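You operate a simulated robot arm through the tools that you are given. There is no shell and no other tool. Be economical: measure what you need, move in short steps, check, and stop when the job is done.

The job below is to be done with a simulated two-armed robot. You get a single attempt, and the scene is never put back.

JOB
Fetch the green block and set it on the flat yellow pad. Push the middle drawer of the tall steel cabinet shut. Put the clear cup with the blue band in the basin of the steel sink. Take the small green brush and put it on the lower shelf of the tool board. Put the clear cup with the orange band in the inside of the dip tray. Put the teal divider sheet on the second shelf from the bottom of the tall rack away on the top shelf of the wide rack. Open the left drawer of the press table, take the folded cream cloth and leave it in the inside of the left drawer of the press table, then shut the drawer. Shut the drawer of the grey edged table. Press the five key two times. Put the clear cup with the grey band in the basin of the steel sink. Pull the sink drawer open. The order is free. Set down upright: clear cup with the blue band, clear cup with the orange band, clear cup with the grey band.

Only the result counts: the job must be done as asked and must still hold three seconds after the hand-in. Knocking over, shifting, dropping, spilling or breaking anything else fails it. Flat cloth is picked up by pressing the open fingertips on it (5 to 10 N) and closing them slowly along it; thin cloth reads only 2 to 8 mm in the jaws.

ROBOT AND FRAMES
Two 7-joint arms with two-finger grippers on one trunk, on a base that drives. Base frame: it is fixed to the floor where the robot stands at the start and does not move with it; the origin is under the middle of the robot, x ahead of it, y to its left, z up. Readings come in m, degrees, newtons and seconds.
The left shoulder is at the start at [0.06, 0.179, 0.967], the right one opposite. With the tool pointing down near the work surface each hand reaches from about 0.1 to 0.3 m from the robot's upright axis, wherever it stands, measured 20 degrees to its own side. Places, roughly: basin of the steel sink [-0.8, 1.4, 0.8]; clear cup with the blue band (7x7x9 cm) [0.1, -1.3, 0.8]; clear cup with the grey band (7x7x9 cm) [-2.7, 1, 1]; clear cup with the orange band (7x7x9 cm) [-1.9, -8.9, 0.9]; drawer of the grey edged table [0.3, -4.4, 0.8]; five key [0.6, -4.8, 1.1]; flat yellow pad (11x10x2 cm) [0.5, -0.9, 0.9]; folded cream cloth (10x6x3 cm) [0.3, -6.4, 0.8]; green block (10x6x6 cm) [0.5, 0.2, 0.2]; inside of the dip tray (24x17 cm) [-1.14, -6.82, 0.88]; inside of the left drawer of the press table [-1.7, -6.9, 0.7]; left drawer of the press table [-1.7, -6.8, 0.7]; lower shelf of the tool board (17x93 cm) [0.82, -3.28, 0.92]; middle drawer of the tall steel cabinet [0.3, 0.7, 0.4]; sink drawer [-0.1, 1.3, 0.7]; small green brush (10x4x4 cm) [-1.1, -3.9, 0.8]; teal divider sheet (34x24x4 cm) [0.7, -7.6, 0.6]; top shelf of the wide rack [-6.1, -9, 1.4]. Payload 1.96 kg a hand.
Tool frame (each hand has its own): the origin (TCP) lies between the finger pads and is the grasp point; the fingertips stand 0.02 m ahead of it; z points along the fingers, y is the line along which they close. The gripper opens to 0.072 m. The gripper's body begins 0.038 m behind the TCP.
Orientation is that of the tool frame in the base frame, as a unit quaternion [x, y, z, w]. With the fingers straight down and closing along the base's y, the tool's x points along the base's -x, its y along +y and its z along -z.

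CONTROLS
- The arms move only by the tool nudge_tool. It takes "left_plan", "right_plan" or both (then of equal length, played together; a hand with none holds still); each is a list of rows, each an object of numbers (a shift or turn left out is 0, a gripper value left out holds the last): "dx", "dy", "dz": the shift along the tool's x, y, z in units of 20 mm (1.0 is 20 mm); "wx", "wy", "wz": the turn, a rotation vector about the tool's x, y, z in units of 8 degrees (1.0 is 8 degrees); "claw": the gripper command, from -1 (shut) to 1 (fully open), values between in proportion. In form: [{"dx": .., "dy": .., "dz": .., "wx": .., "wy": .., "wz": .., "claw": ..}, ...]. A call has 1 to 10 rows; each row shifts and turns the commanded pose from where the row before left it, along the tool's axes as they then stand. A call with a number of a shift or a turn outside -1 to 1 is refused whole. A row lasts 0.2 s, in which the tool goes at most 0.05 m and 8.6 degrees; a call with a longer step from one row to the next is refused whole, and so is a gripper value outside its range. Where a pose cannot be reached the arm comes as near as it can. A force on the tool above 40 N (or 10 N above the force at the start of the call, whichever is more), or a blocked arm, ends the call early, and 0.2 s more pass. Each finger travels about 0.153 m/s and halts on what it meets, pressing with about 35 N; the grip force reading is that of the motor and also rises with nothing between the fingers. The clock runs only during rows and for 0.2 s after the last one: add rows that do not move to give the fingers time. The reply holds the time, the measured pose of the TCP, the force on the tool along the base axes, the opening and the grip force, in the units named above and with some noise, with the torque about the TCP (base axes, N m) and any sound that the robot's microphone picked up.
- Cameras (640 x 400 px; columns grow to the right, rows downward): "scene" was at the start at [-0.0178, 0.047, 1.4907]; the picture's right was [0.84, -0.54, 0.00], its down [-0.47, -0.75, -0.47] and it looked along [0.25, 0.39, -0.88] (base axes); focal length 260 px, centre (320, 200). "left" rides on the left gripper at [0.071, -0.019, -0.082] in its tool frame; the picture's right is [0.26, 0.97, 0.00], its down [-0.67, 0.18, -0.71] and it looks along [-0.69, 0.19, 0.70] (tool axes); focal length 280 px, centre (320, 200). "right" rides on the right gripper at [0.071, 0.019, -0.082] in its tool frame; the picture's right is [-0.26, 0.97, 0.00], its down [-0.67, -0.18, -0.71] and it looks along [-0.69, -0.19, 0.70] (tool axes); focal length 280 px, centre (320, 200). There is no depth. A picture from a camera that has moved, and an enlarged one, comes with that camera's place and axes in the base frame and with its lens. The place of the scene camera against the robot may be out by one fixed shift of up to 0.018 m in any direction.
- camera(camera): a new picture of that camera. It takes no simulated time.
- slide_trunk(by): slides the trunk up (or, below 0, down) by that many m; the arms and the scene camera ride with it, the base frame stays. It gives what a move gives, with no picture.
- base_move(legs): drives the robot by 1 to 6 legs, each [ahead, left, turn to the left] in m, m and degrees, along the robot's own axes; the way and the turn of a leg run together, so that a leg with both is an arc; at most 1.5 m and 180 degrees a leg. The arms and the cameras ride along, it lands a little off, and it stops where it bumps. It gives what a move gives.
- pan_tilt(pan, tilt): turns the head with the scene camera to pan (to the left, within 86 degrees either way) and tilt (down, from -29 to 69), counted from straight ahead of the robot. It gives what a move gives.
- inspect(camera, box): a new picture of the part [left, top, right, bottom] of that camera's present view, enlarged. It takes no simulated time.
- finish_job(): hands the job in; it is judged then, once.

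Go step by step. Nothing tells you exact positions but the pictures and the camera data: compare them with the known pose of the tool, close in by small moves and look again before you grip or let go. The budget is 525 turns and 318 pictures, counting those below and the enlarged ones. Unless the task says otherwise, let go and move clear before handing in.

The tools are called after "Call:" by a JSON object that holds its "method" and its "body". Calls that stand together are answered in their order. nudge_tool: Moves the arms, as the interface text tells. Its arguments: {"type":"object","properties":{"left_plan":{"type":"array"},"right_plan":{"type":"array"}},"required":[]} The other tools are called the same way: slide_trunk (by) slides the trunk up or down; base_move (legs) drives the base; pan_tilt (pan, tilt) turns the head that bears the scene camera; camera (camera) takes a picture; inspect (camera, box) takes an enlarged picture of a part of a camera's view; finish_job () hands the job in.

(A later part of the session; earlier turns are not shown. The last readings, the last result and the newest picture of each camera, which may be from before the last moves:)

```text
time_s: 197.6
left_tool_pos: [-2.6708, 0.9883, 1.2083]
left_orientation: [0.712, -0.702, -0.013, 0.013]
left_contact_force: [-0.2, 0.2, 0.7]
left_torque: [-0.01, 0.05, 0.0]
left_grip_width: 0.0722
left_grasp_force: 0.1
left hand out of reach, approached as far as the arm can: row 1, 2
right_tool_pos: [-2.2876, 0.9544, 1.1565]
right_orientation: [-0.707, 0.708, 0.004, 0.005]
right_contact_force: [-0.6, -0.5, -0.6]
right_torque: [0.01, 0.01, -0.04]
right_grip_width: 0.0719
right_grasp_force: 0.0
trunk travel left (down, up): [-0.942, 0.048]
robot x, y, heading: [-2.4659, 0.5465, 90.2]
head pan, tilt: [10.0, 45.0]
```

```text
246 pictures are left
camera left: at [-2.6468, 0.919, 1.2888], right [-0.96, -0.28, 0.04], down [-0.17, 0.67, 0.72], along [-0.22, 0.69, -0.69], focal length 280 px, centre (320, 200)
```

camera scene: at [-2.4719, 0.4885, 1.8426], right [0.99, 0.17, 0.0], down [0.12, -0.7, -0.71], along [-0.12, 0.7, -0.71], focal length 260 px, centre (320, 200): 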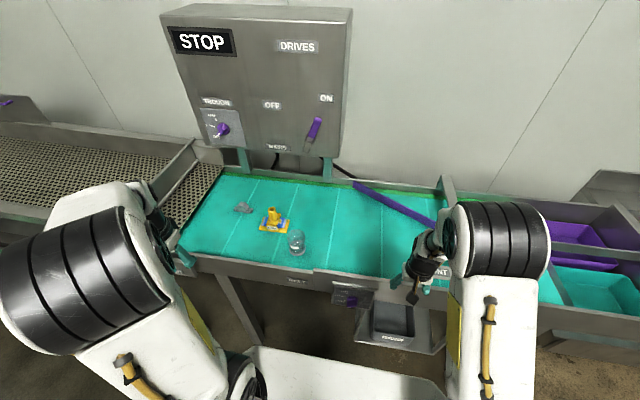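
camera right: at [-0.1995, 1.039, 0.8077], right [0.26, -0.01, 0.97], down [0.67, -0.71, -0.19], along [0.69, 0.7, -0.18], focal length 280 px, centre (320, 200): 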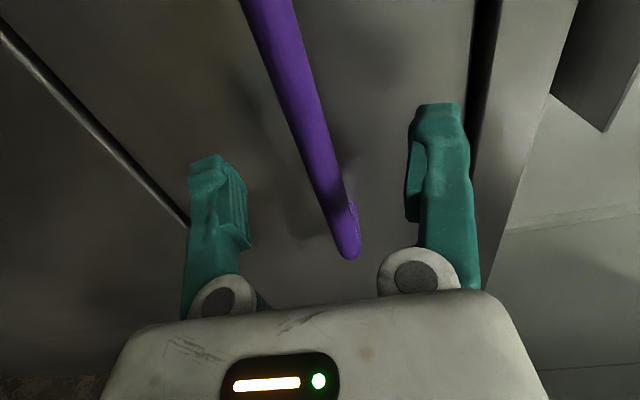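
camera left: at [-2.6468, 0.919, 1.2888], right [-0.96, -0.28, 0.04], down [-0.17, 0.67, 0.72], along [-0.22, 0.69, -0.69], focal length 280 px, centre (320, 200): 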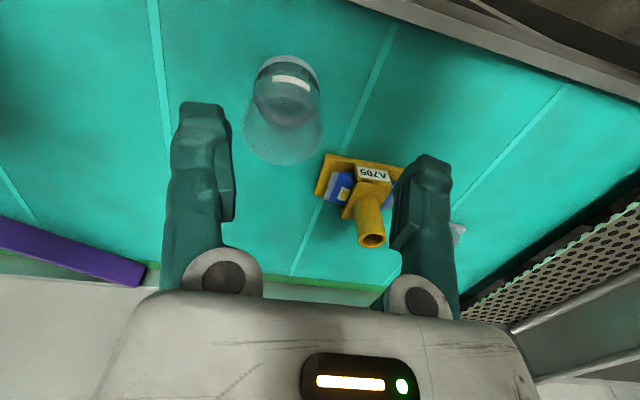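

Call:
{"method": "nudge_tool", "body": {"left_plan": [{"dy": -0.8, "dx": -1}, {"dy": -0.8, "dx": -1}, {"dy": -0.8, "dx": -1}, {"dz": 1, "dx": -0.45}, {"dz": 1}, {"dz": 1}, {}]}}

Call:
{"method": "camera", "body": {"camera": "left"}}

```text
time_s: 199.2
left_tool_pos: [-2.6248, 1.0555, 1.1476]
left_orientation: [0.713, -0.701, -0.013, 0.013]
left_contact_force: [-0.6, -0.4, 0.5]
left_torque: [0.0, 0.02, -0.03]
left_grip_width: 0.0724
left_grasp_force: 0.1
right_tool_pos: [-2.2879, 0.9544, 1.1585]
right_orientation: [-0.707, 0.708, 0.004, 0.005]
right_contact_force: [0.6, 0.7, -0.9]
right_torque: [0.01, -0.03, 0.01]
right_grip_width: 0.072
right_grasp_force: 0.1
trunk travel left (down, up): [-0.942, 0.048]
robot x, y, heading: [-2.4609, 0.5444, 90.0]
head pan, tilt: [10.0, 45.0]
```

```text
245 pictures are left
camera left: at [-2.6006, 0.9859, 1.2268], right [-0.96, -0.28, 0.04], down [-0.17, 0.67, 0.72], along [-0.22, 0.69, -0.69], focal length 280 px, centre (320, 200)
```

left: 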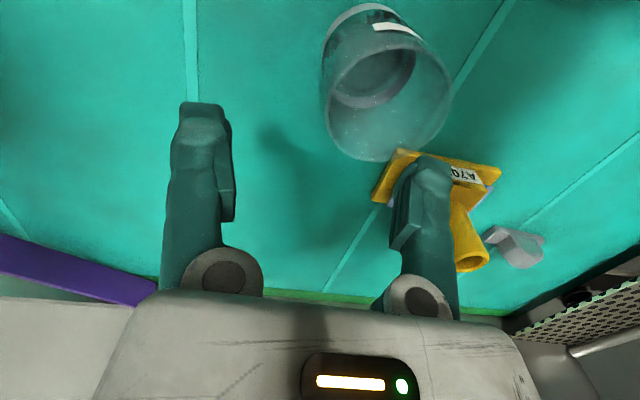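

Call:
{"method": "nudge_tool", "body": {"left_plan": [{"dz": 1, "dy": 0.2}, {"dz": 1}, {"dz": 1}, {}]}}

Call:
{"method": "camera", "body": {"camera": "left"}}

```text
time_s: 200.2
left_tool_pos: [-2.6317, 1.0563, 1.0882]
left_orientation: [0.713, -0.701, -0.012, 0.013]
left_contact_force: [-0.7, 0.4, 0.5]
left_torque: [0.0, 0.01, 0.0]
left_grip_width: 0.0719
left_grasp_force: 0.0
right_tool_pos: [-2.2868, 0.9534, 1.1567]
right_orientation: [-0.707, 0.707, 0.005, 0.005]
right_contact_force: [0.3, 0.1, 0.1]
right_torque: [-0.01, 0.05, -0.01]
right_grip_width: 0.0719
right_grasp_force: 0.2
trunk travel left (down, up): [-0.942, 0.048]
robot x, y, heading: [-2.4643, 0.5434, 90.0]
head pan, tilt: [10.0, 45.0]
```

```text
244 pictures are left
camera left: at [-2.6067, 0.9858, 1.1674], right [-0.96, -0.28, 0.04], down [-0.17, 0.67, 0.72], along [-0.22, 0.69, -0.69], focal length 280 px, centre (320, 200)
```

left: 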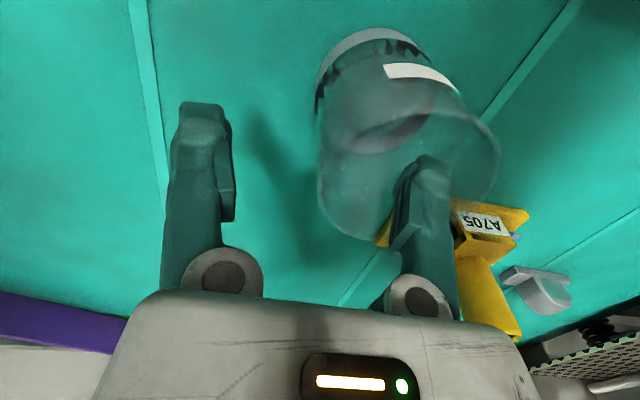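

Call:
{"method": "nudge_tool", "body": {"left_plan": [{"dz": 0.3, "claw": 0.3}, {"claw": -0.3}, {"claw": -1}, {}, {}, {"dz": -0.5}, {"dz": -1}, {"dz": -1}, {"dz": -1}]}}

Call:
{"method": "camera", "body": {"camera": "left"}}

```text
time_s: 202.2
left_tool_pos: [-2.6288, 1.0553, 1.1515]
left_orientation: [0.713, -0.701, -0.012, 0.013]
left_contact_force: [0.3, -0.1, 0.1]
left_torque: [0.03, 0.03, 0.01]
left_grip_width: 0.0061
left_grasp_force: 30.6
right_tool_pos: [-2.2881, 0.9535, 1.1567]
right_orientation: [-0.706, 0.708, 0.004, 0.005]
right_contact_force: [-0.4, 0.1, -0.1]
right_torque: [-0.01, 0.04, -0.02]
right_grip_width: 0.0721
right_grasp_force: 0.0
trunk travel left (down, up): [-0.942, 0.048]
robot x, y, heading: [-2.4647, 0.5448, 90.1]
head pan, tilt: [10.0, 45.0]
```

```text
243 pictures are left
camera left: at [-2.6054, 0.9859, 1.2315], right [-0.96, -0.28, 0.04], down [-0.17, 0.67, 0.72], along [-0.22, 0.69, -0.69], focal length 280 px, centre (320, 200)
```

left: 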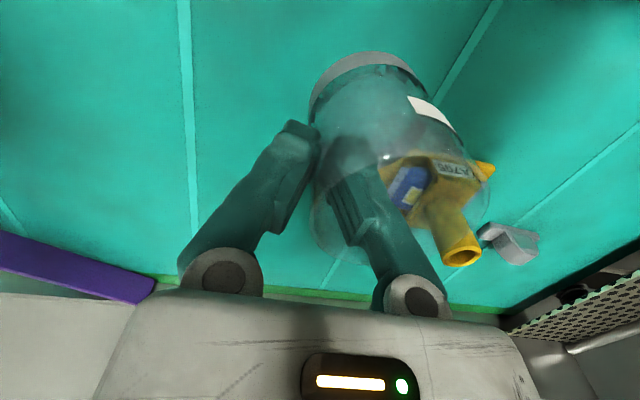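

Grey cup is held. Lift, retract and travel back to the sink.

Call:
{"method": "nudge_tool", "body": {"left_plan": [{"dz": -1}, {"dz": -1}, {"dz": -1}, {"dx": 1, "dz": -0.5}, {"dx": 1}, {"dx": 1}, {"dx": 1}, {"dx": 1}]}}

Call:
{"method": "base_move", "body": {"legs": [[-0.1, 0, 0], [0, -1.45, 0]]}}

Call:
{"method": "pan_tilt", "body": {"pan": 0, "tilt": 45}}

Call:
{"method": "camera", "body": {"camera": "scene"}}

```text
time_s: 204.0
left_tool_pos: [-2.6265, 0.9567, 1.2233]
left_orientation: [0.712, -0.702, -0.013, 0.013]
left_contact_force: [1.2, -0.5, -0.8]
left_torque: [0.01, 0.0, 0.03]
left_grip_width: 0.006
left_grasp_force: 31.0
right_tool_pos: [-2.2871, 0.9517, 1.1564]
right_orientation: [-0.707, 0.707, 0.004, 0.005]
right_contact_force: [0.1, 0.2, -0.8]
right_torque: [-0.01, -0.03, 0.01]
right_grip_width: 0.0721
right_grasp_force: 0.1
trunk travel left (down, up): [-0.942, 0.048]
robot x, y, heading: [-2.4655, 0.5473, 89.9]
head pan, tilt: [10.0, 45.0]
```

```text
time_s: 211.8
left_tool_pos: [-1.2169, 0.8738, 1.2228]
left_orientation: [0.722, -0.692, -0.013, 0.014]
left_contact_force: [-0.2, -0.2, -0.6]
left_torque: [0.0, -0.03, -0.01]
left_grip_width: 0.0059
left_grasp_force: 31.7
right_tool_pos: [-0.8783, 0.8791, 1.1564]
right_orientation: [0.716, -0.698, -0.004, -0.005]
right_contact_force: [-0.1, 0.1, 0.3]
right_torque: [-0.01, 0.01, 0.01]
right_grip_width: 0.0722
right_grasp_force: 0.1
trunk travel left (down, up): [-0.942, 0.048]
robot x, y, heading: [-1.045, 0.4664, 91.6]
head pan, tilt: [10.0, 45.0]
```

```text
time_s: 212.6
left_tool_pos: [-1.2162, 0.8733, 1.2222]
left_orientation: [0.722, -0.691, -0.012, 0.014]
left_contact_force: [-0.2, 0.2, -0.6]
left_torque: [-0.03, -0.01, 0.0]
left_grip_width: 0.006
left_grasp_force: 31.1
right_tool_pos: [-0.8777, 0.8792, 1.1561]
right_orientation: [0.716, -0.698, -0.004, -0.004]
right_contact_force: [1.6, -0.3, -0.5]
right_torque: [0.01, -0.02, 0.03]
right_grip_width: 0.072
right_grasp_force: 0.1
trunk travel left (down, up): [-0.942, 0.048]
robot x, y, heading: [-1.0429, 0.4639, 91.3]
head pan, tilt: [0.0, 45.0]
```

```text
242 pictures are left
camera scene: at [-1.0372, 0.479, 1.8426], right [1.0, 0.03, 0.0], down [0.02, -0.71, -0.71], along [-0.02, 0.71, -0.71], focal length 260 px, centre (320, 200)
```

scene: 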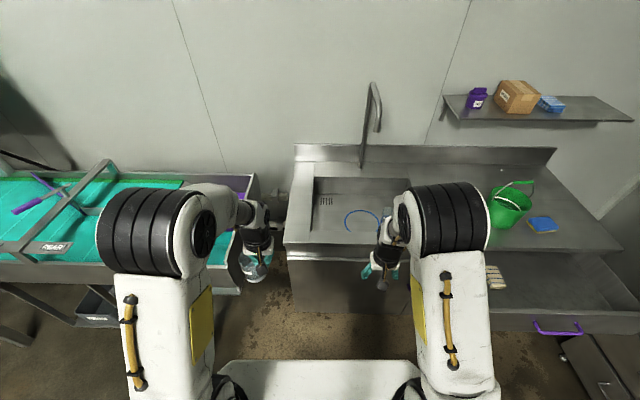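

Call:
{"method": "base_move", "body": {"legs": [[0, -0.13, -1.2], [0.2, 0, 0]]}}

Call:
{"method": "nudge_tool", "body": {"left_plan": [{"dy": -1}, {"dy": -1}, {"dy": -1}, {"dy": -1}, {"dy": -1}, {"dy": -1}, {"dy": -1}, {"dy": -1}, {"dy": -1}]}}

Call:
{"method": "base_move", "body": {"legs": [[0.18, 0, 0]]}}

Call:
{"method": "camera", "body": {"camera": "scene"}}

```text
time_s: 215.0
left_tool_pos: [-1.0806, 1.08, 1.2238]
left_orientation: [0.714, -0.7, -0.013, 0.013]
left_contact_force: [-0.3, 0.1, 0.2]
left_torque: [0.03, -0.04, -0.02]
left_grip_width: 0.0059
left_grasp_force: 31.0
right_tool_pos: [-0.7402, 1.0782, 1.1578]
right_orientation: [0.708, -0.706, -0.004, -0.005]
right_contact_force: [-0.2, -0.5, 0.1]
right_torque: [0.02, 0.02, 0.02]
right_grip_width: 0.0723
right_grasp_force: 0.1
trunk travel left (down, up): [-0.942, 0.048]
robot x, y, heading: [-0.9166, 0.6702, 90.2]
head pan, tilt: [0.0, 45.0]
```

```text
time_s: 217.0
left_tool_pos: [-0.8993, 1.0869, 1.2168]
left_orientation: [0.715, -0.699, -0.013, 0.013]
left_contact_force: [0.3, -0.9, -0.9]
left_torque: [0.0, 0.02, -0.01]
left_grip_width: 0.0059
left_grasp_force: 31.2
right_tool_pos: [-0.7408, 1.0812, 1.1554]
right_orientation: [0.708, -0.706, -0.004, -0.004]
right_contact_force: [0.4, -0.7, 0.0]
right_torque: [0.03, -0.02, 0.03]
right_grip_width: 0.0721
right_grasp_force: 0.1
trunk travel left (down, up): [-0.942, 0.048]
robot x, y, heading: [-0.9181, 0.6706, 90.3]
head pan, tilt: [0.0, 45.0]
```

```text
time_s: 218.6
left_tool_pos: [-0.9006, 1.2616, 1.2178]
left_orientation: [0.713, -0.701, -0.013, 0.013]
left_contact_force: [-0.5, -0.6, -0.2]
left_torque: [0.03, -0.05, 0.01]
left_grip_width: 0.0058
left_grasp_force: 30.9
right_tool_pos: [-0.7414, 1.2571, 1.1573]
right_orientation: [0.708, -0.707, -0.004, -0.006]
right_contact_force: [-0.1, 0.4, 1.0]
right_torque: [0.02, -0.03, -0.02]
right_grip_width: 0.072
right_grasp_force: 0.2
trunk travel left (down, up): [-0.942, 0.048]
robot x, y, heading: [-0.9164, 0.8482, 90.2]
head pan, tilt: [0.0, 45.0]
```

```text
241 pictures are left
camera scene: at [-0.9099, 0.8588, 1.8427], right [1.0, 0.0, 0.0], down [0.0, -0.71, -0.71], along [0.0, 0.71, -0.71], focal length 260 px, centre (320, 200)
```

scene: 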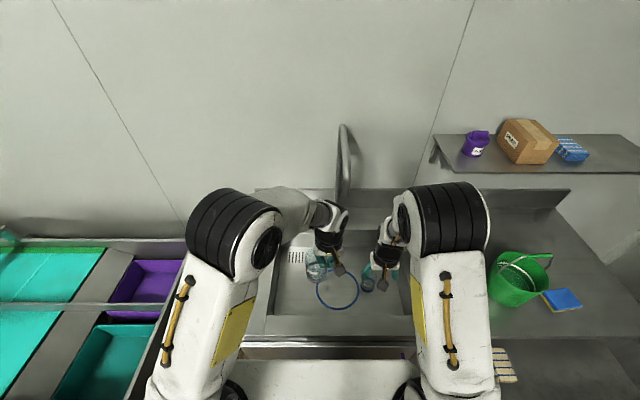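

Call:
{"method": "nudge_tool", "body": {"left_plan": [{"dy": 1}, {"dy": 1}]}}

Call:
{"method": "slide_trunk", "body": {"by": -0.18}}

Call:
{"method": "nudge_tool", "body": {"left_plan": [{"dx": -1}, {"dx": -1}, {"dx": -1}, {"dx": -1}, {"dx": -1}, {"dx": -1}, {"dx": -1}, {"dz": 1}, {"dz": 1}]}}

Call:
{"method": "camera", "body": {"camera": "left"}}

Call:
{"method": "camera", "body": {"camera": "scene"}}

```text
time_s: 219.2
left_tool_pos: [-0.9416, 1.2628, 1.2172]
left_orientation: [0.714, -0.7, -0.013, 0.013]
left_contact_force: [-0.3, -0.3, -0.3]
left_torque: [-0.02, -0.01, 0.03]
left_grip_width: 0.0059
left_grasp_force: 30.6
right_tool_pos: [-0.7413, 1.2589, 1.1574]
right_orientation: [0.708, -0.706, -0.004, -0.004]
right_contact_force: [-0.9, -0.5, -0.3]
right_torque: [0.02, -0.02, 0.01]
right_grip_width: 0.0718
right_grasp_force: 0.1
trunk travel left (down, up): [-0.942, 0.048]
robot x, y, heading: [-0.919, 0.8509, 90.2]
head pan, tilt: [0.0, 45.0]
```

```text
time_s: 221.2
left_tool_pos: [-0.9406, 1.2644, 1.0384]
left_orientation: [0.714, -0.7, -0.013, 0.013]
left_contact_force: [-0.6, 0.4, -1.0]
left_torque: [0.05, -0.01, 0.0]
left_grip_width: 0.0058
left_grasp_force: 30.9
right_tool_pos: [-0.7403, 1.259, 0.9768]
right_orientation: [0.708, -0.706, -0.004, -0.004]
right_contact_force: [0.8, 0.1, 0.3]
right_torque: [0.03, -0.01, 0.0]
right_grip_width: 0.0718
right_grasp_force: 0.1
trunk travel left (down, up): [-0.762, 0.228]
robot x, y, heading: [-0.9134, 0.8468, 90.4]
head pan, tilt: [0.0, 45.0]
```

```text
time_s: 223.2
left_tool_pos: [-0.9449, 1.376, 0.9968]
left_orientation: [0.714, -0.7, -0.013, 0.013]
left_contact_force: [-0.5, -0.9, -0.9]
left_torque: [0.04, 0.0, 0.02]
left_grip_width: 0.0058
left_grasp_force: 31.1
left hand out of reach, approached as far as the arm can: row 6, 7
right_tool_pos: [-0.7413, 1.2595, 0.9758]
right_orientation: [0.708, -0.707, -0.004, -0.004]
right_contact_force: [0.4, -0.2, 1.3]
right_torque: [0.01, -0.02, 0.0]
right_grip_width: 0.0719
right_grasp_force: 0.1
trunk travel left (down, up): [-0.762, 0.228]
robot x, y, heading: [-0.9141, 0.8492, 90.4]
head pan, tilt: [0.0, 45.0]
```

```text
240 pictures are left
camera left: at [-0.9189, 1.306, 1.0763], right [-0.96, -0.28, 0.04], down [-0.17, 0.67, 0.72], along [-0.23, 0.69, -0.69], focal length 280 px, centre (320, 200)
```

left: 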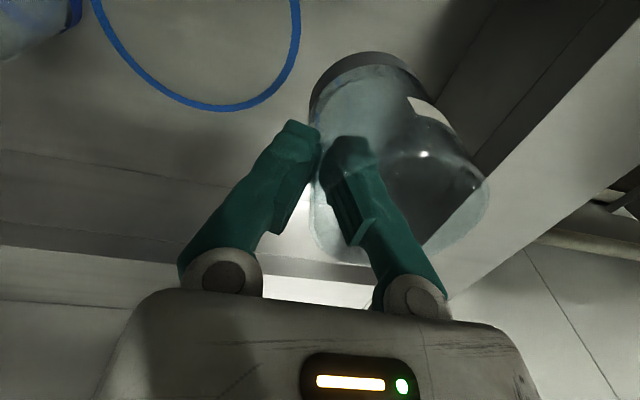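

```text
239 pictures are left
camera scene: at [-0.9098, 0.8641, 1.6627], right [1.0, 0.0, 0.0], down [0.0, -0.71, -0.71], along [0.0, 0.71, -0.71], focal length 260 px, centre (320, 200)
```

scene: 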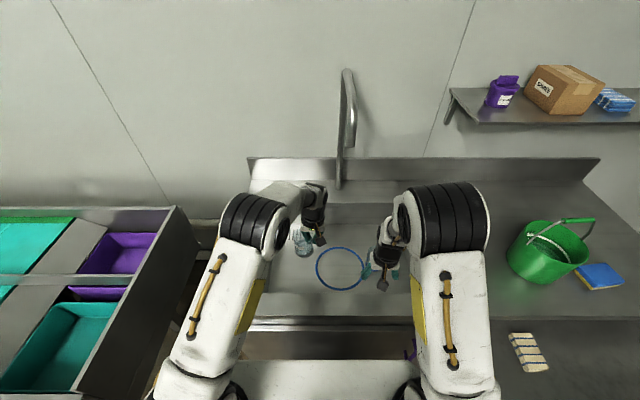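

Call:
{"method": "nudge_tool", "body": {"left_plan": [{"dy": -1, "dz": 1}, {"dz": 1}, {"dz": 1}, {"dz": 1}, {"dz": 1}, {"dz": 1}, {"dz": 1}, {"dz": 0.5}, {}]}}

Call:
{"method": "camera", "body": {"camera": "left"}}

```text
time_s: 225.2
left_tool_pos: [-0.9288, 1.3739, 0.8446]
left_orientation: [0.714, -0.7, -0.012, 0.013]
left_contact_force: [-1.0, -0.2, -0.8]
left_torque: [-0.01, 0.02, 0.01]
left_grip_width: 0.006
left_grasp_force: 30.9
right_tool_pos: [-0.741, 1.259, 0.9766]
right_orientation: [0.708, -0.706, -0.004, -0.004]
right_contact_force: [0.5, 0.0, 0.1]
right_torque: [0.0, 0.0, 0.01]
right_grip_width: 0.072
right_grasp_force: 0.1
trunk travel left (down, up): [-0.762, 0.228]
robot x, y, heading: [-0.9181, 0.8494, 90.2]
head pan, tilt: [0.0, 45.0]
```

```text
238 pictures are left
camera left: at [-0.9038, 1.3041, 0.9251], right [-0.96, -0.28, 0.04], down [-0.17, 0.67, 0.72], along [-0.23, 0.69, -0.69], focal length 280 px, centre (320, 200)
```

left: 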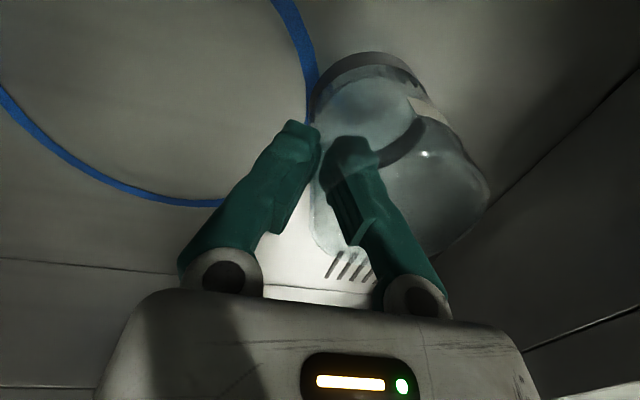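

Call:
{"method": "nudge_tool", "body": {"left_plan": [{"dz": 0.5}, {"dz": 0.5}, {"dz": 0.25}, {"dz": 0.25}, {"dz": 0.25}, {"dz": 0.25}, {"dz": 0.25}, {"dz": 0.25}, {}]}}

Call:
{"method": "camera", "body": {"camera": "left"}}

```text
time_s: 227.2
left_tool_pos: [-0.9308, 1.372, 0.7969]
left_orientation: [0.714, -0.7, -0.014, 0.013]
left_contact_force: [2.1, -0.3, 26.5]
left_torque: [-0.01, 0.04, 0.0]
left_grip_width: 0.0058
left_grasp_force: 30.9
right_tool_pos: [-0.7402, 1.2585, 0.9782]
right_orientation: [0.708, -0.707, -0.005, -0.006]
right_contact_force: [-0.5, 0.3, -0.2]
right_torque: [0.02, 0.0, 0.01]
right_grip_width: 0.072
right_grasp_force: 0.0
trunk travel left (down, up): [-0.762, 0.228]
robot x, y, heading: [-0.9178, 0.8473, 90.2]
head pan, tilt: [0.0, 45.0]
```

```text
237 pictures are left
camera left: at [-0.9054, 1.303, 0.877], right [-0.96, -0.28, 0.04], down [-0.17, 0.67, 0.72], along [-0.23, 0.69, -0.69], focal length 280 px, centre (320, 200)
```

left: 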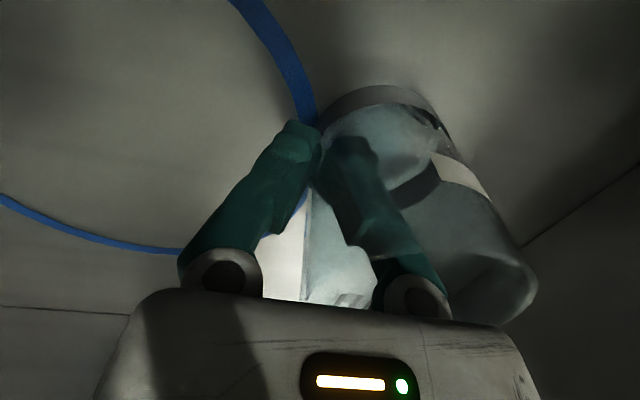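

Call:
{"method": "nudge_tool", "body": {"left_plan": [{"dz": -0.2}, {"claw": -0.7}, {"claw": -0.3}, {"claw": 0.2}, {"claw": 0.5}, {}, {"dz": -0.5}, {"dz": -1}, {"dz": -1}, {"dz": -1}]}}

Call:
{"method": "camera", "body": {"camera": "left"}}

```text
time_s: 229.3
left_tool_pos: [-0.9287, 1.3752, 0.8694]
left_orientation: [0.714, -0.7, -0.013, 0.013]
left_contact_force: [-0.7, -1.1, -0.1]
left_torque: [-0.01, 0.01, -0.02]
left_grip_width: 0.0541
left_grasp_force: 0.0
right_tool_pos: [-0.7405, 1.2579, 0.978]
right_orientation: [0.708, -0.706, -0.005, -0.003]
right_contact_force: [-0.1, 0.3, 0.3]
right_torque: [0.0, -0.03, 0.01]
right_grip_width: 0.0721
right_grasp_force: 0.1
trunk travel left (down, up): [-0.762, 0.228]
robot x, y, heading: [-0.9196, 0.8466, 90.0]
head pan, tilt: [0.0, 45.0]
```

```text
236 pictures are left
camera left: at [-0.9033, 1.3051, 0.949], right [-0.96, -0.28, 0.04], down [-0.17, 0.67, 0.72], along [-0.23, 0.69, -0.69], focal length 280 px, centre (320, 200)
```

left: 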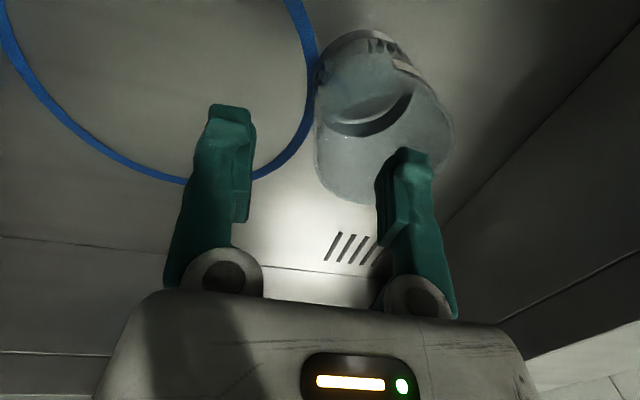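

Call:
{"method": "nudge_tool", "body": {"left_plan": [{"dz": -1}, {"dz": -1}, {"dz": -1}, {"dz": -1}, {"dz": -1}, {"dz": -1}, {"dx": 1}, {"dx": 1}, {"dx": 1}]}}

Call:
{"method": "base_move", "body": {"legs": [[-0.4, 0, 0]]}}

Call:
{"method": "inspect", "body": {"camera": "scene", "box": [160, 60, 480, 260]}}

```text
time_s: 231.3
left_tool_pos: [-0.9227, 1.3139, 0.9883]
left_orientation: [0.714, -0.7, -0.013, 0.012]
left_contact_force: [-0.1, 0.4, 0.1]
left_torque: [0.0, 0.02, -0.02]
left_grip_width: 0.0543
left_grasp_force: 0.0
right_tool_pos: [-0.7405, 1.2603, 0.9772]
right_orientation: [0.708, -0.707, -0.004, -0.004]
right_contact_force: [0.1, 0.5, -0.3]
right_torque: [0.01, 0.0, 0.0]
right_grip_width: 0.0721
right_grasp_force: 0.0
trunk travel left (down, up): [-0.762, 0.228]
robot x, y, heading: [-0.918, 0.8459, 90.5]
head pan, tilt: [0.0, 45.0]
```

```text
time_s: 233.9
left_tool_pos: [-0.9213, 0.9092, 0.9889]
left_orientation: [0.713, -0.7, -0.013, 0.013]
left_contact_force: [1.3, 0.3, 0.2]
left_torque: [-0.02, -0.04, -0.02]
left_grip_width: 0.0539
left_grasp_force: 0.0
right_tool_pos: [-0.7391, 0.8537, 0.9757]
right_orientation: [0.708, -0.706, -0.004, -0.005]
right_contact_force: [0.0, -0.5, 0.1]
right_torque: [-0.01, -0.01, 0.03]
right_grip_width: 0.072
right_grasp_force: 0.0
trunk travel left (down, up): [-0.762, 0.228]
robot x, y, heading: [-0.918, 0.4432, 90.0]
head pan, tilt: [0.0, 45.0]
```

```text
2.00 times, centred on (320, 160) of scene
camera zoom: at [-0.9085, 0.4577, 1.6626], right [1.0, 0.0, 0.0], down [0.0, -0.71, -0.71], along [0.0, 0.71, -0.71], focal length 519 px, centre (320, 280)
```

zoom: 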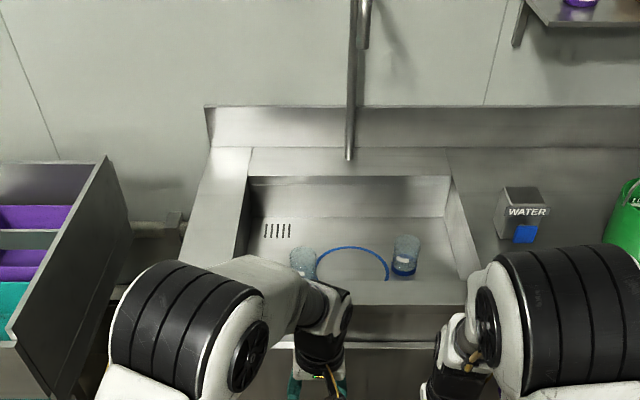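

Both cups stand in the basin. Now travel toward the next zone (grey-edged table, keypad, brush).

Call:
{"method": "slide_trunk", "body": {"by": 0.12}}

Call:
{"method": "base_move", "body": {"legs": [[0, -0.48, 0], [-0.4, 0, 0], [0, 0, -90], [0, 0, -90]]}}

Call:
{"method": "pan_tilt", "body": {"pan": 0, "tilt": 25}}

Call:
{"method": "camera", "body": {"camera": "scene"}}

```text
time_s: 235.4
left_tool_pos: [-0.9218, 0.9081, 1.1096]
left_orientation: [0.714, -0.7, -0.012, 0.014]
left_contact_force: [0.3, -0.4, -0.2]
left_torque: [0.0, -0.02, 0.01]
left_grip_width: 0.054
left_grasp_force: 0.0
right_tool_pos: [-0.7406, 0.854, 1.0954]
right_orientation: [0.709, -0.705, -0.005, -0.004]
right_contact_force: [-0.6, 0.1, 0.9]
right_torque: [-0.06, 0.0, -0.02]
right_grip_width: 0.0719
right_grasp_force: 0.1
trunk travel left (down, up): [-0.882, 0.108]
robot x, y, heading: [-0.9152, 0.4437, 90.0]
head pan, tilt: [0.0, 45.0]
```

```text
time_s: 248.0
left_tool_pos: [-0.431, -0.4263, 1.1078]
left_orientation: [0.701, 0.713, 0.012, 0.013]
left_contact_force: [0.2, 0.1, -0.1]
left_torque: [0.0, 0.01, 0.0]
left_grip_width: 0.0538
left_grasp_force: 0.1
right_tool_pos: [-0.6125, -0.3713, 1.0963]
right_orientation: [0.708, 0.706, -0.004, 0.004]
right_contact_force: [-0.2, 0.7, 0.2]
right_torque: [0.02, -0.01, -0.01]
right_grip_width: 0.0719
right_grasp_force: 0.1
trunk travel left (down, up): [-0.882, 0.108]
robot x, y, heading: [-0.4392, 0.038, -90.1]
head pan, tilt: [0.0, 45.0]
```

```text
time_s: 248.8
left_tool_pos: [-0.4311, -0.4267, 1.1085]
left_orientation: [0.701, 0.713, 0.013, 0.013]
left_contact_force: [-0.9, 0.4, -0.3]
left_torque: [0.02, 0.0, 0.03]
left_grip_width: 0.0538
left_grasp_force: 0.0
right_tool_pos: [-0.6133, -0.3714, 1.0971]
right_orientation: [0.708, 0.707, -0.005, 0.005]
right_contact_force: [-0.2, -0.1, -0.6]
right_torque: [0.0, 0.02, 0.0]
right_grip_width: 0.0717
right_grasp_force: 0.1
trunk travel left (down, up): [-0.882, 0.108]
robot x, y, heading: [-0.4348, 0.0378, -89.9]
head pan, tilt: [0.0, 25.0]
```

```text
234 pictures are left
camera scene: at [-0.4276, -0.0011, 1.8131], right [-1.0, 0.0, 0.0], down [0.0, 0.42, -0.91], along [0.0, -0.91, -0.42], focal length 260 px, centre (320, 200)
```

scene: 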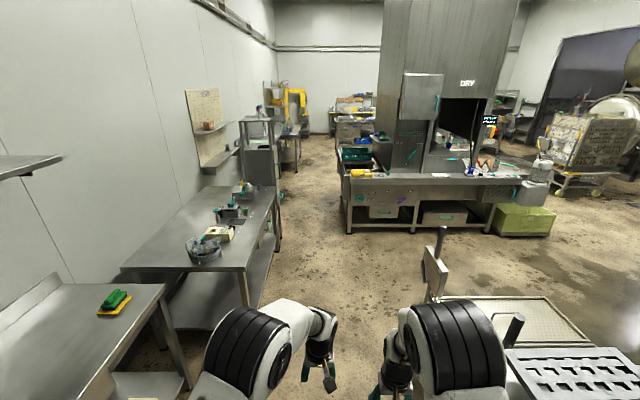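

Call:
{"method": "base_move", "body": {"legs": [[1.5, 0.06, 0], [0.6, 0, 0]]}}

Call:
{"method": "camera", "body": {"camera": "scene"}}

```text
refused: leg 1 is longer than a leg can be; nothing moved
```

```text
233 pictures are left
camera scene: at [-0.4276, -0.0011, 1.8131], right [-1.0, 0.0, 0.0], down [0.0, 0.42, -0.91], along [0.0, -0.91, -0.42], focal length 260 px, centre (320, 200)
```

scene: 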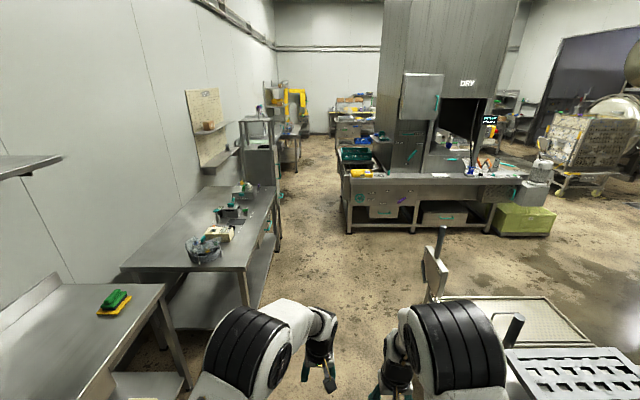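

Call:
{"method": "base_move", "body": {"legs": [[1.4, 0.06, 0], [0.65, 0, 0]]}}

Call:
{"method": "camera", "body": {"camera": "scene"}}

```text
time_s: 259.1
left_tool_pos: [-0.3894, -2.4902, 1.1101]
left_orientation: [0.704, 0.71, 0.013, 0.013]
left_contact_force: [0.2, 0.2, -0.5]
left_torque: [0.0, 0.0, 0.02]
left_grip_width: 0.0539
left_grasp_force: 0.1
right_tool_pos: [-0.5701, -2.4348, 1.0969]
right_orientation: [0.709, 0.705, -0.005, 0.004]
right_contact_force: [-1.0, -0.3, -0.3]
right_torque: [0.03, -0.01, 0.04]
right_grip_width: 0.0721
right_grasp_force: 0.1
trunk travel left (down, up): [-0.882, 0.108]
robot x, y, heading: [-0.3925, -2.0247, -90.3]
head pan, tilt: [0.0, 25.0]
```

```text
232 pictures are left
camera scene: at [-0.3822, -2.0652, 1.8132], right [-1.0, 0.01, 0.0], down [0.0, 0.42, -0.91], along [-0.01, -0.91, -0.42], focal length 260 px, centre (320, 200)
```

scene: 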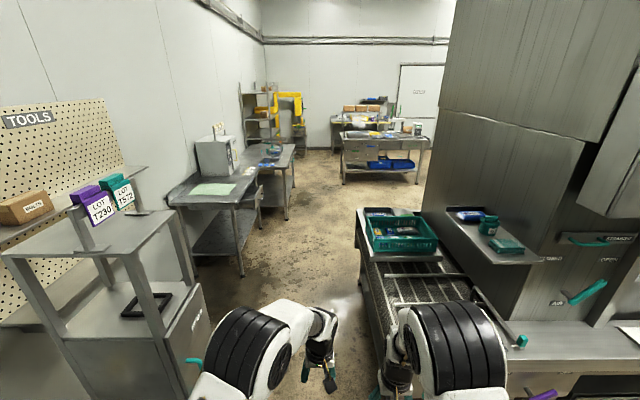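

Call:
{"method": "inspect", "body": {"camera": "scene", "box": [340, 180, 500, 280]}}

Call:
{"method": "base_move", "body": {"legs": [[0.9, 0.0, 0]]}}

Call:
{"method": "pan_tilt", "body": {"pan": -30, "tilt": 45}}

Call:
{"method": "camera", "body": {"camera": "scene"}}

Call:
{"method": "pan_tilt", "body": {"pan": 65, "tilt": 40}}

Call:
{"method": "camera", "body": {"camera": "scene"}}

```text
4.00 times, centred on (420, 230) of scene
camera zoom: at [-0.3822, -2.0652, 1.8132], right [-1.0, 0.01, 0.0], down [0.0, 0.42, -0.91], along [-0.01, -0.91, -0.42], focal length 1038 px, centre (-80, 80)
```

zoom: 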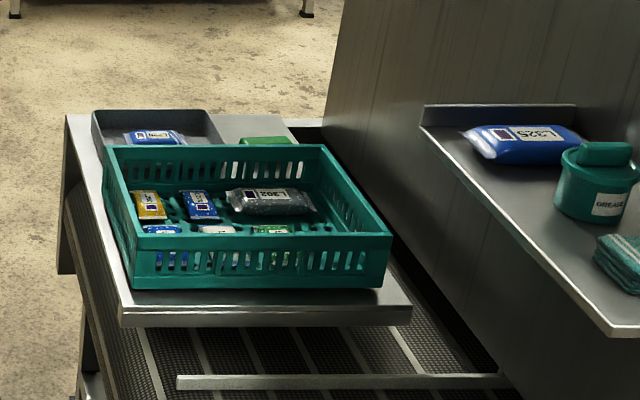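

```text
time_s: 263.9
left_tool_pos: [-0.3952, -3.3982, 1.1089]
left_orientation: [0.703, 0.711, 0.013, 0.013]
left_contact_force: [-0.1, -0.4, 0.2]
left_torque: [0.04, 0.02, 0.01]
left_grip_width: 0.0542
left_grasp_force: 0.1
right_tool_pos: [-0.5756, -3.3427, 1.0967]
right_orientation: [0.71, 0.704, -0.003, 0.004]
right_contact_force: [0.0, -0.2, 0.4]
right_torque: [0.0, -0.05, -0.01]
right_grip_width: 0.072
right_grasp_force: 0.0
trunk travel left (down, up): [-0.882, 0.108]
robot x, y, heading: [-0.3954, -2.935, -90.5]
head pan, tilt: [0.0, 25.0]
```

```text
time_s: 264.8
left_tool_pos: [-0.3939, -3.3993, 1.1082]
left_orientation: [0.703, 0.711, 0.013, 0.012]
left_contact_force: [0.4, 0.2, 0.2]
left_torque: [0.0, 0.0, -0.01]
left_grip_width: 0.0541
left_grasp_force: 0.0
right_tool_pos: [-0.5773, -3.3435, 1.0968]
right_orientation: [0.709, 0.705, -0.005, 0.004]
right_contact_force: [-0.1, 1.0, 0.1]
right_torque: [-0.02, 0.02, 0.01]
right_grip_width: 0.072
right_grasp_force: 0.2
trunk travel left (down, up): [-0.882, 0.108]
robot x, y, heading: [-0.3988, -2.9344, -90.2]
head pan, tilt: [-30.0, 45.0]
```

```text
230 pictures are left
camera scene: at [-0.4287, -2.9515, 1.7827], right [-0.86, 0.5, 0.0], down [0.36, 0.61, -0.71], along [-0.36, -0.61, -0.71], focal length 260 px, centre (320, 200)
```

scene: 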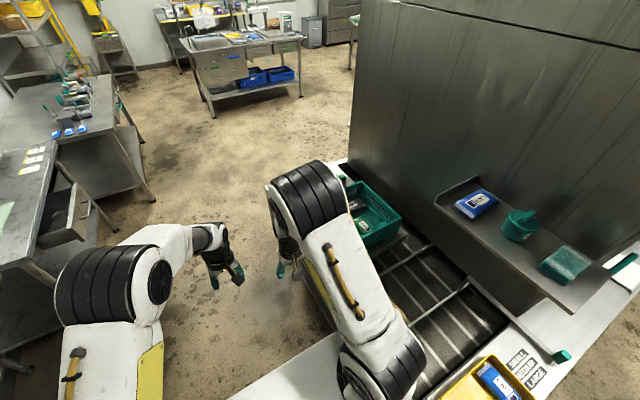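

```text
time_s: 266.5
left_tool_pos: [-0.3948, -3.3994, 1.1095]
left_orientation: [0.703, 0.711, 0.014, 0.012]
left_contact_force: [0.5, 0.6, 0.3]
left_torque: [0.0, 0.0, 0.01]
left_grip_width: 0.0538
left_grasp_force: 0.2
right_tool_pos: [-0.576, -3.3421, 1.0976]
right_orientation: [0.71, 0.705, -0.004, 0.004]
right_contact_force: [0.6, -0.3, 0.8]
right_torque: [0.01, -0.02, 0.0]
right_grip_width: 0.072
right_grasp_force: 0.1
trunk travel left (down, up): [-0.882, 0.108]
robot x, y, heading: [-0.3965, -2.9356, -90.5]
head pan, tilt: [65.0, 40.0]
```

```text
229 pictures are left
camera scene: at [-0.311, -2.918, 1.7899], right [-0.43, -0.9, 0.0], down [-0.58, 0.28, -0.77], along [0.69, -0.33, -0.64], focal length 260 px, centre (320, 200)
```

scene: 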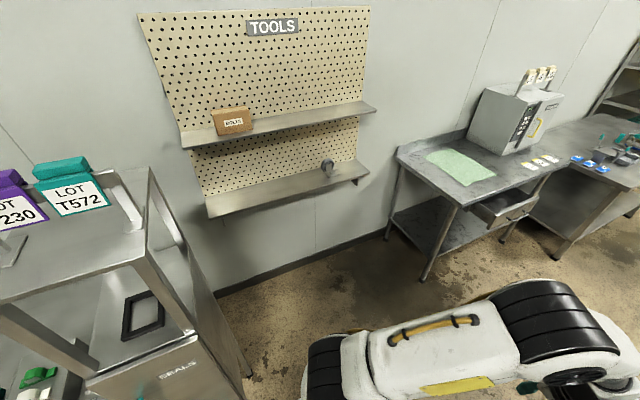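

The green brush lies behind the teal crate at about [-1.12, -3.95]; the tool board's lower shelf is freely accessible. I'll drive past and look at the brush from its far side.

Call:
{"method": "base_move", "body": {"legs": [[1.2, 0.1, 0], [0.5, 0, 0]]}}

Call:
{"method": "pan_tilt", "body": {"pan": -86, "tilt": 40}}

Call:
{"method": "camera", "body": {"camera": "scene"}}

Call:
{"method": "pan_tilt", "body": {"pan": 80, "tilt": 45}}

Call:
{"method": "camera", "body": {"camera": "scene"}}

```text
time_s: 275.2
left_tool_pos: [-0.3088, -5.1103, 1.1086]
left_orientation: [0.703, 0.71, 0.013, 0.013]
left_contact_force: [0.8, -0.2, 0.5]
left_torque: [-0.01, -0.02, 0.01]
left_grip_width: 0.0541
left_grasp_force: 0.0
right_tool_pos: [-0.4911, -5.0525, 1.0976]
right_orientation: [0.709, 0.705, -0.004, 0.005]
right_contact_force: [-0.1, 0.3, -0.1]
right_torque: [0.01, -0.01, -0.03]
right_grip_width: 0.0721
right_grasp_force: 0.2
trunk travel left (down, up): [-0.882, 0.108]
robot x, y, heading: [-0.3096, -4.646, -90.2]
head pan, tilt: [65.0, 40.0]
```

```text
time_s: 277.6
left_tool_pos: [-0.3093, -5.1112, 1.1092]
left_orientation: [0.703, 0.711, 0.013, 0.013]
left_contact_force: [0.1, -0.5, 0.3]
left_torque: [0.01, -0.01, 0.02]
left_grip_width: 0.054
left_grasp_force: 0.1
right_tool_pos: [-0.4914, -5.0541, 1.0972]
right_orientation: [0.709, 0.705, -0.004, 0.005]
right_contact_force: [0.0, -0.3, 1.6]
right_torque: [0.0, -0.04, 0.02]
right_grip_width: 0.0723
right_grasp_force: 0.1
trunk travel left (down, up): [-0.882, 0.108]
robot x, y, heading: [-0.3112, -4.6462, -90.2]
head pan, tilt: [-85.9, 40.0]
```

```text
228 pictures are left
camera scene: at [-0.3874, -4.5987, 1.7899], right [-0.07, 1.0, 0.0], down [0.64, 0.04, -0.77], along [-0.76, -0.05, -0.64], focal length 260 px, centre (320, 200)
```

scene: 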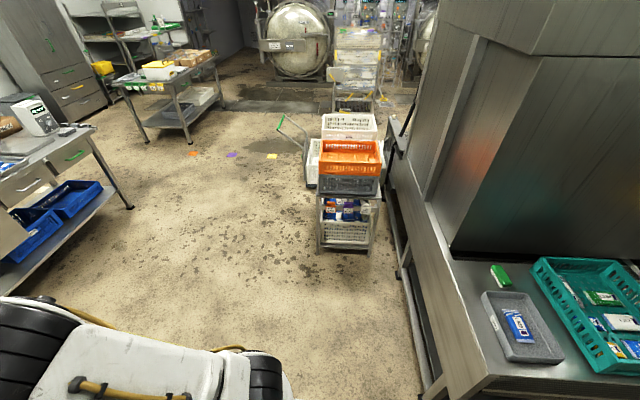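

```text
time_s: 280.1
left_tool_pos: [-0.3098, -5.1098, 1.1093]
left_orientation: [0.703, 0.711, 0.013, 0.012]
left_contact_force: [0.3, -0.8, -0.2]
left_torque: [0.0, -0.01, 0.04]
left_grip_width: 0.0541
left_grasp_force: 0.1
right_tool_pos: [-0.4912, -5.0544, 1.0958]
right_orientation: [0.709, 0.705, -0.006, 0.004]
right_contact_force: [-0.6, 0.0, 0.4]
right_torque: [0.03, -0.02, -0.03]
right_grip_width: 0.0718
right_grasp_force: 0.1
trunk travel left (down, up): [-0.882, 0.108]
robot x, y, heading: [-0.3146, -4.6467, -90.4]
head pan, tilt: [80.0, 45.0]
```

```text
227 pictures are left
camera scene: at [-0.2226, -4.6078, 1.7827], right [-0.18, -0.98, 0.0], down [-0.7, 0.13, -0.71], along [0.7, -0.13, -0.71], focal length 260 px, centre (320, 200)
```

scene: 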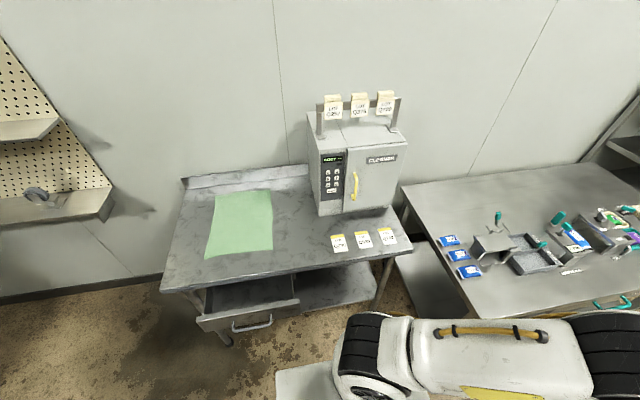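

The brush lies at about [-1.09, -3.87, 0.83]; the plate's open edge is y≈-4.05. I'll come round and face +y to reach it with the right hand.

Call:
{"method": "base_move", "body": {"legs": [[0.25, 0, 0], [0, -0.45, 0], [0, 0, -90], [0, 0, -90], [0, 0.5, 0]]}}

Call:
{"method": "pan_tilt", "body": {"pan": 0, "tilt": 45}}

Call:
{"method": "camera", "body": {"camera": "scene"}}

```text
time_s: 294.4
left_tool_pos: [-1.2737, -4.4384, 1.1084]
left_orientation: [0.719, -0.695, -0.011, 0.013]
left_contact_force: [0.0, 0.3, 0.9]
left_torque: [0.01, 0.0, -0.02]
left_grip_width: 0.0539
left_grasp_force: 0.1
right_tool_pos: [-1.0911, -4.4902, 1.0956]
right_orientation: [0.714, -0.7, -0.004, -0.004]
right_contact_force: [-0.6, -0.8, 0.0]
right_torque: [0.03, -0.01, 0.0]
right_grip_width: 0.0723
right_grasp_force: 0.1
trunk travel left (down, up): [-0.882, 0.108]
robot x, y, heading: [-1.2623, -4.9046, 91.2]
head pan, tilt: [80.0, 45.0]
```

```text
time_s: 295.9
left_tool_pos: [-1.2751, -4.4381, 1.1091]
left_orientation: [0.719, -0.694, -0.012, 0.014]
left_contact_force: [0.1, 0.6, -0.2]
left_torque: [0.02, -0.03, 0.0]
left_grip_width: 0.0542
left_grasp_force: 0.0
right_tool_pos: [-1.0917, -4.4885, 1.0958]
right_orientation: [0.714, -0.7, -0.004, -0.004]
right_contact_force: [0.5, 0.9, 0.3]
right_torque: [0.03, 0.01, 0.04]
right_grip_width: 0.072
right_grasp_force: 0.1
trunk travel left (down, up): [-0.882, 0.108]
robot x, y, heading: [-1.2624, -4.8998, 91.2]
head pan, tilt: [0.0, 45.0]
```

```text
226 pictures are left
camera scene: at [-1.2545, -4.8885, 1.7826], right [1.0, 0.02, 0.0], down [0.01, -0.71, -0.71], along [-0.01, 0.71, -0.71], focal length 260 px, centre (320, 200)
```

scene: 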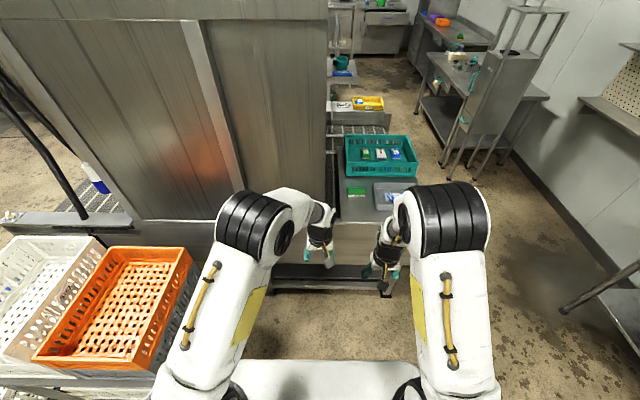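

Call:
{"method": "nudge_tool", "body": {"left_plan": [{"dx": 1, "dy": 0.3}, {"dx": 1, "dy": 0.3}, {"dx": 1, "dy": 0.3}, {"dx": 1, "dy": 0.3}, {"dx": 1, "dy": 0.3}, {"dx": 1, "dy": 0.3}, {"dx": 1}, {"dx": 1}, {"dx": 1}, {"dx": 1}]}}

Call:
{"method": "base_move", "body": {"legs": [[0, -0.1, -1], [0.43, 0, 0]]}}

Call:
{"method": "camera", "body": {"camera": "scene"}}

Call:
{"method": "camera", "body": {"camera": "right"}}

```text
time_s: 298.1
left_tool_pos: [-1.304, -4.6393, 1.1116]
left_orientation: [0.719, -0.695, -0.012, 0.013]
left_contact_force: [1.3, -0.4, 0.4]
left_torque: [0.01, -0.01, 0.01]
left_grip_width: 0.0539
left_grasp_force: 0.0
right_tool_pos: [-1.093, -4.49, 1.0971]
right_orientation: [0.714, -0.7, -0.005, -0.004]
right_contact_force: [0.9, 0.1, -0.5]
right_torque: [0.04, 0.03, -0.03]
right_grip_width: 0.0719
right_grasp_force: 0.1
trunk travel left (down, up): [-0.882, 0.108]
robot x, y, heading: [-1.2611, -4.9017, 90.9]
head pan, tilt: [0.0, 45.0]
```

```text
time_s: 301.5
left_tool_pos: [-1.1994, -4.2059, 1.1106]
left_orientation: [0.714, -0.7, -0.013, 0.013]
left_contact_force: [0.8, -0.2, -1.1]
left_torque: [0.02, 0.02, 0.01]
left_grip_width: 0.0541
left_grasp_force: 0.0
right_tool_pos: [-0.9844, -4.0631, 1.0962]
right_orientation: [0.708, -0.706, -0.005, -0.004]
right_contact_force: [0.6, -0.1, 0.3]
right_torque: [0.0, 0.0, 0.02]
right_grip_width: 0.0717
right_grasp_force: 0.0
trunk travel left (down, up): [-0.882, 0.108]
robot x, y, heading: [-1.1572, -4.4726, 90.2]
head pan, tilt: [0.0, 45.0]
```

```text
225 pictures are left
camera scene: at [-1.1536, -4.4595, 1.7827], right [1.0, 0.0, 0.0], down [0.0, -0.71, -0.71], along [0.0, 0.71, -0.71], focal length 260 px, centre (320, 200)
```

scene: 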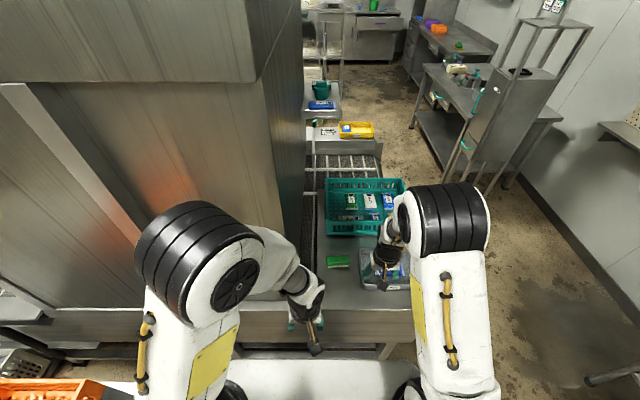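

```text
224 pictures are left
camera right: at [-1.0039, -4.1353, 1.1771], right [-0.97, 0.26, 0.0], down [0.18, 0.67, 0.72], along [0.19, 0.7, -0.69], focal length 280 px, centre (320, 200)
```

right: 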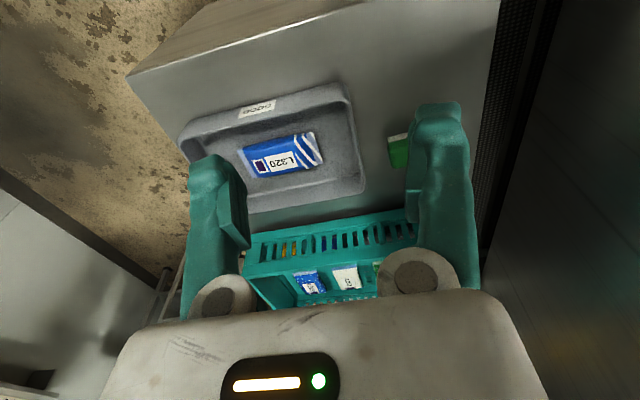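

Call:
{"method": "nudge_tool", "body": {"right_plan": [{"wz": -1}, {"wz": -1}, {"wz": -1}, {"wz": -1}, {"wz": -1}, {"wz": -1}, {"wz": -1}, {"wz": -1}, {"wz": -1}, {"wz": -1}]}}

Call:
{"method": "nudge_tool", "body": {"right_plan": [{"wz": -1}, {"wz": -0.25, "claw": 0.6}, {"dx": -1, "dy": -0.5}, {"dx": -1, "dy": -0.5}, {"dx": -1, "dy": -0.5}, {"dx": -1, "dy": -0.5}, {"dx": -0.6, "dy": -0.5}, {"dy": -1}, {"dy": -1}, {"dy": -1}]}}

Call:
{"method": "camera", "body": {"camera": "right"}}

Call:
{"method": "camera", "body": {"camera": "scene"}}

```text
time_s: 303.7
left_tool_pos: [-1.1985, -4.2063, 1.1109]
left_orientation: [0.714, -0.7, -0.012, 0.013]
left_contact_force: [0.2, -0.5, -0.7]
left_torque: [-0.01, 0.0, 0.01]
left_grip_width: 0.054
left_grasp_force: 0.1
right_tool_pos: [-0.9848, -4.063, 1.0963]
right_orientation: [0.996, -0.085, 0.0, -0.005]
right_contact_force: [1.0, 0.2, -0.3]
right_torque: [-0.02, 0.0, 0.0]
right_grip_width: 0.0718
right_grasp_force: 0.1
trunk travel left (down, up): [-0.882, 0.108]
robot x, y, heading: [-1.1626, -4.4711, 90.3]
head pan, tilt: [0.0, 45.0]
```

```text
time_s: 305.9
left_tool_pos: [-1.1991, -4.2066, 1.1109]
left_orientation: [0.714, -0.7, -0.012, 0.014]
left_contact_force: [-0.5, -0.1, 0.1]
left_torque: [0.02, 0.01, 0.0]
left_grip_width: 0.0539
left_grasp_force: 0.1
right_tool_pos: [-1.0771, -3.9511, 1.0974]
right_orientation: [1.0, 0.002, -0.001, -0.006]
right_contact_force: [-0.8, 1.2, 1.0]
right_torque: [-0.01, 0.01, 0.0]
right_grip_width: 0.0574
right_grasp_force: 0.1
trunk travel left (down, up): [-0.882, 0.108]
robot x, y, heading: [-1.1663, -4.4767, 90.4]
head pan, tilt: [0.0, 45.0]
```

```text
223 pictures are left
camera right: at [-1.0059, -3.9723, 1.1794], right [-0.26, -0.97, -0.01], down [-0.68, 0.17, 0.72], along [-0.69, 0.19, -0.7], focal length 280 px, centre (320, 200)
```

right: 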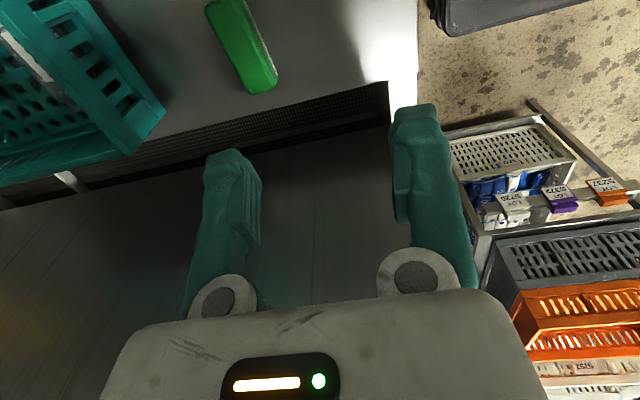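

```text
222 pictures are left
camera scene: at [-1.1535, -4.4573, 1.7826], right [1.0, 0.0, 0.0], down [0.0, -0.71, -0.71], along [0.0, 0.71, -0.71], focal length 260 px, centre (320, 200)
```

scene: 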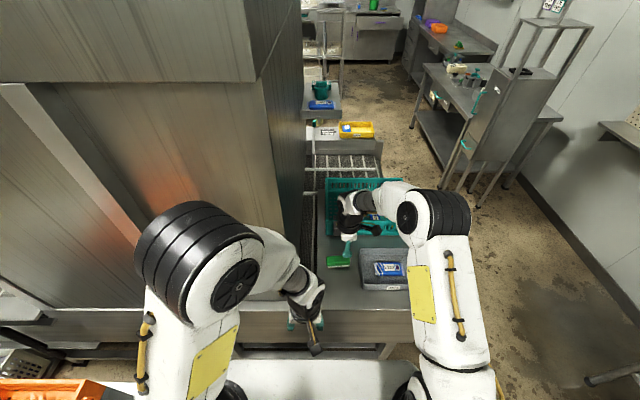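

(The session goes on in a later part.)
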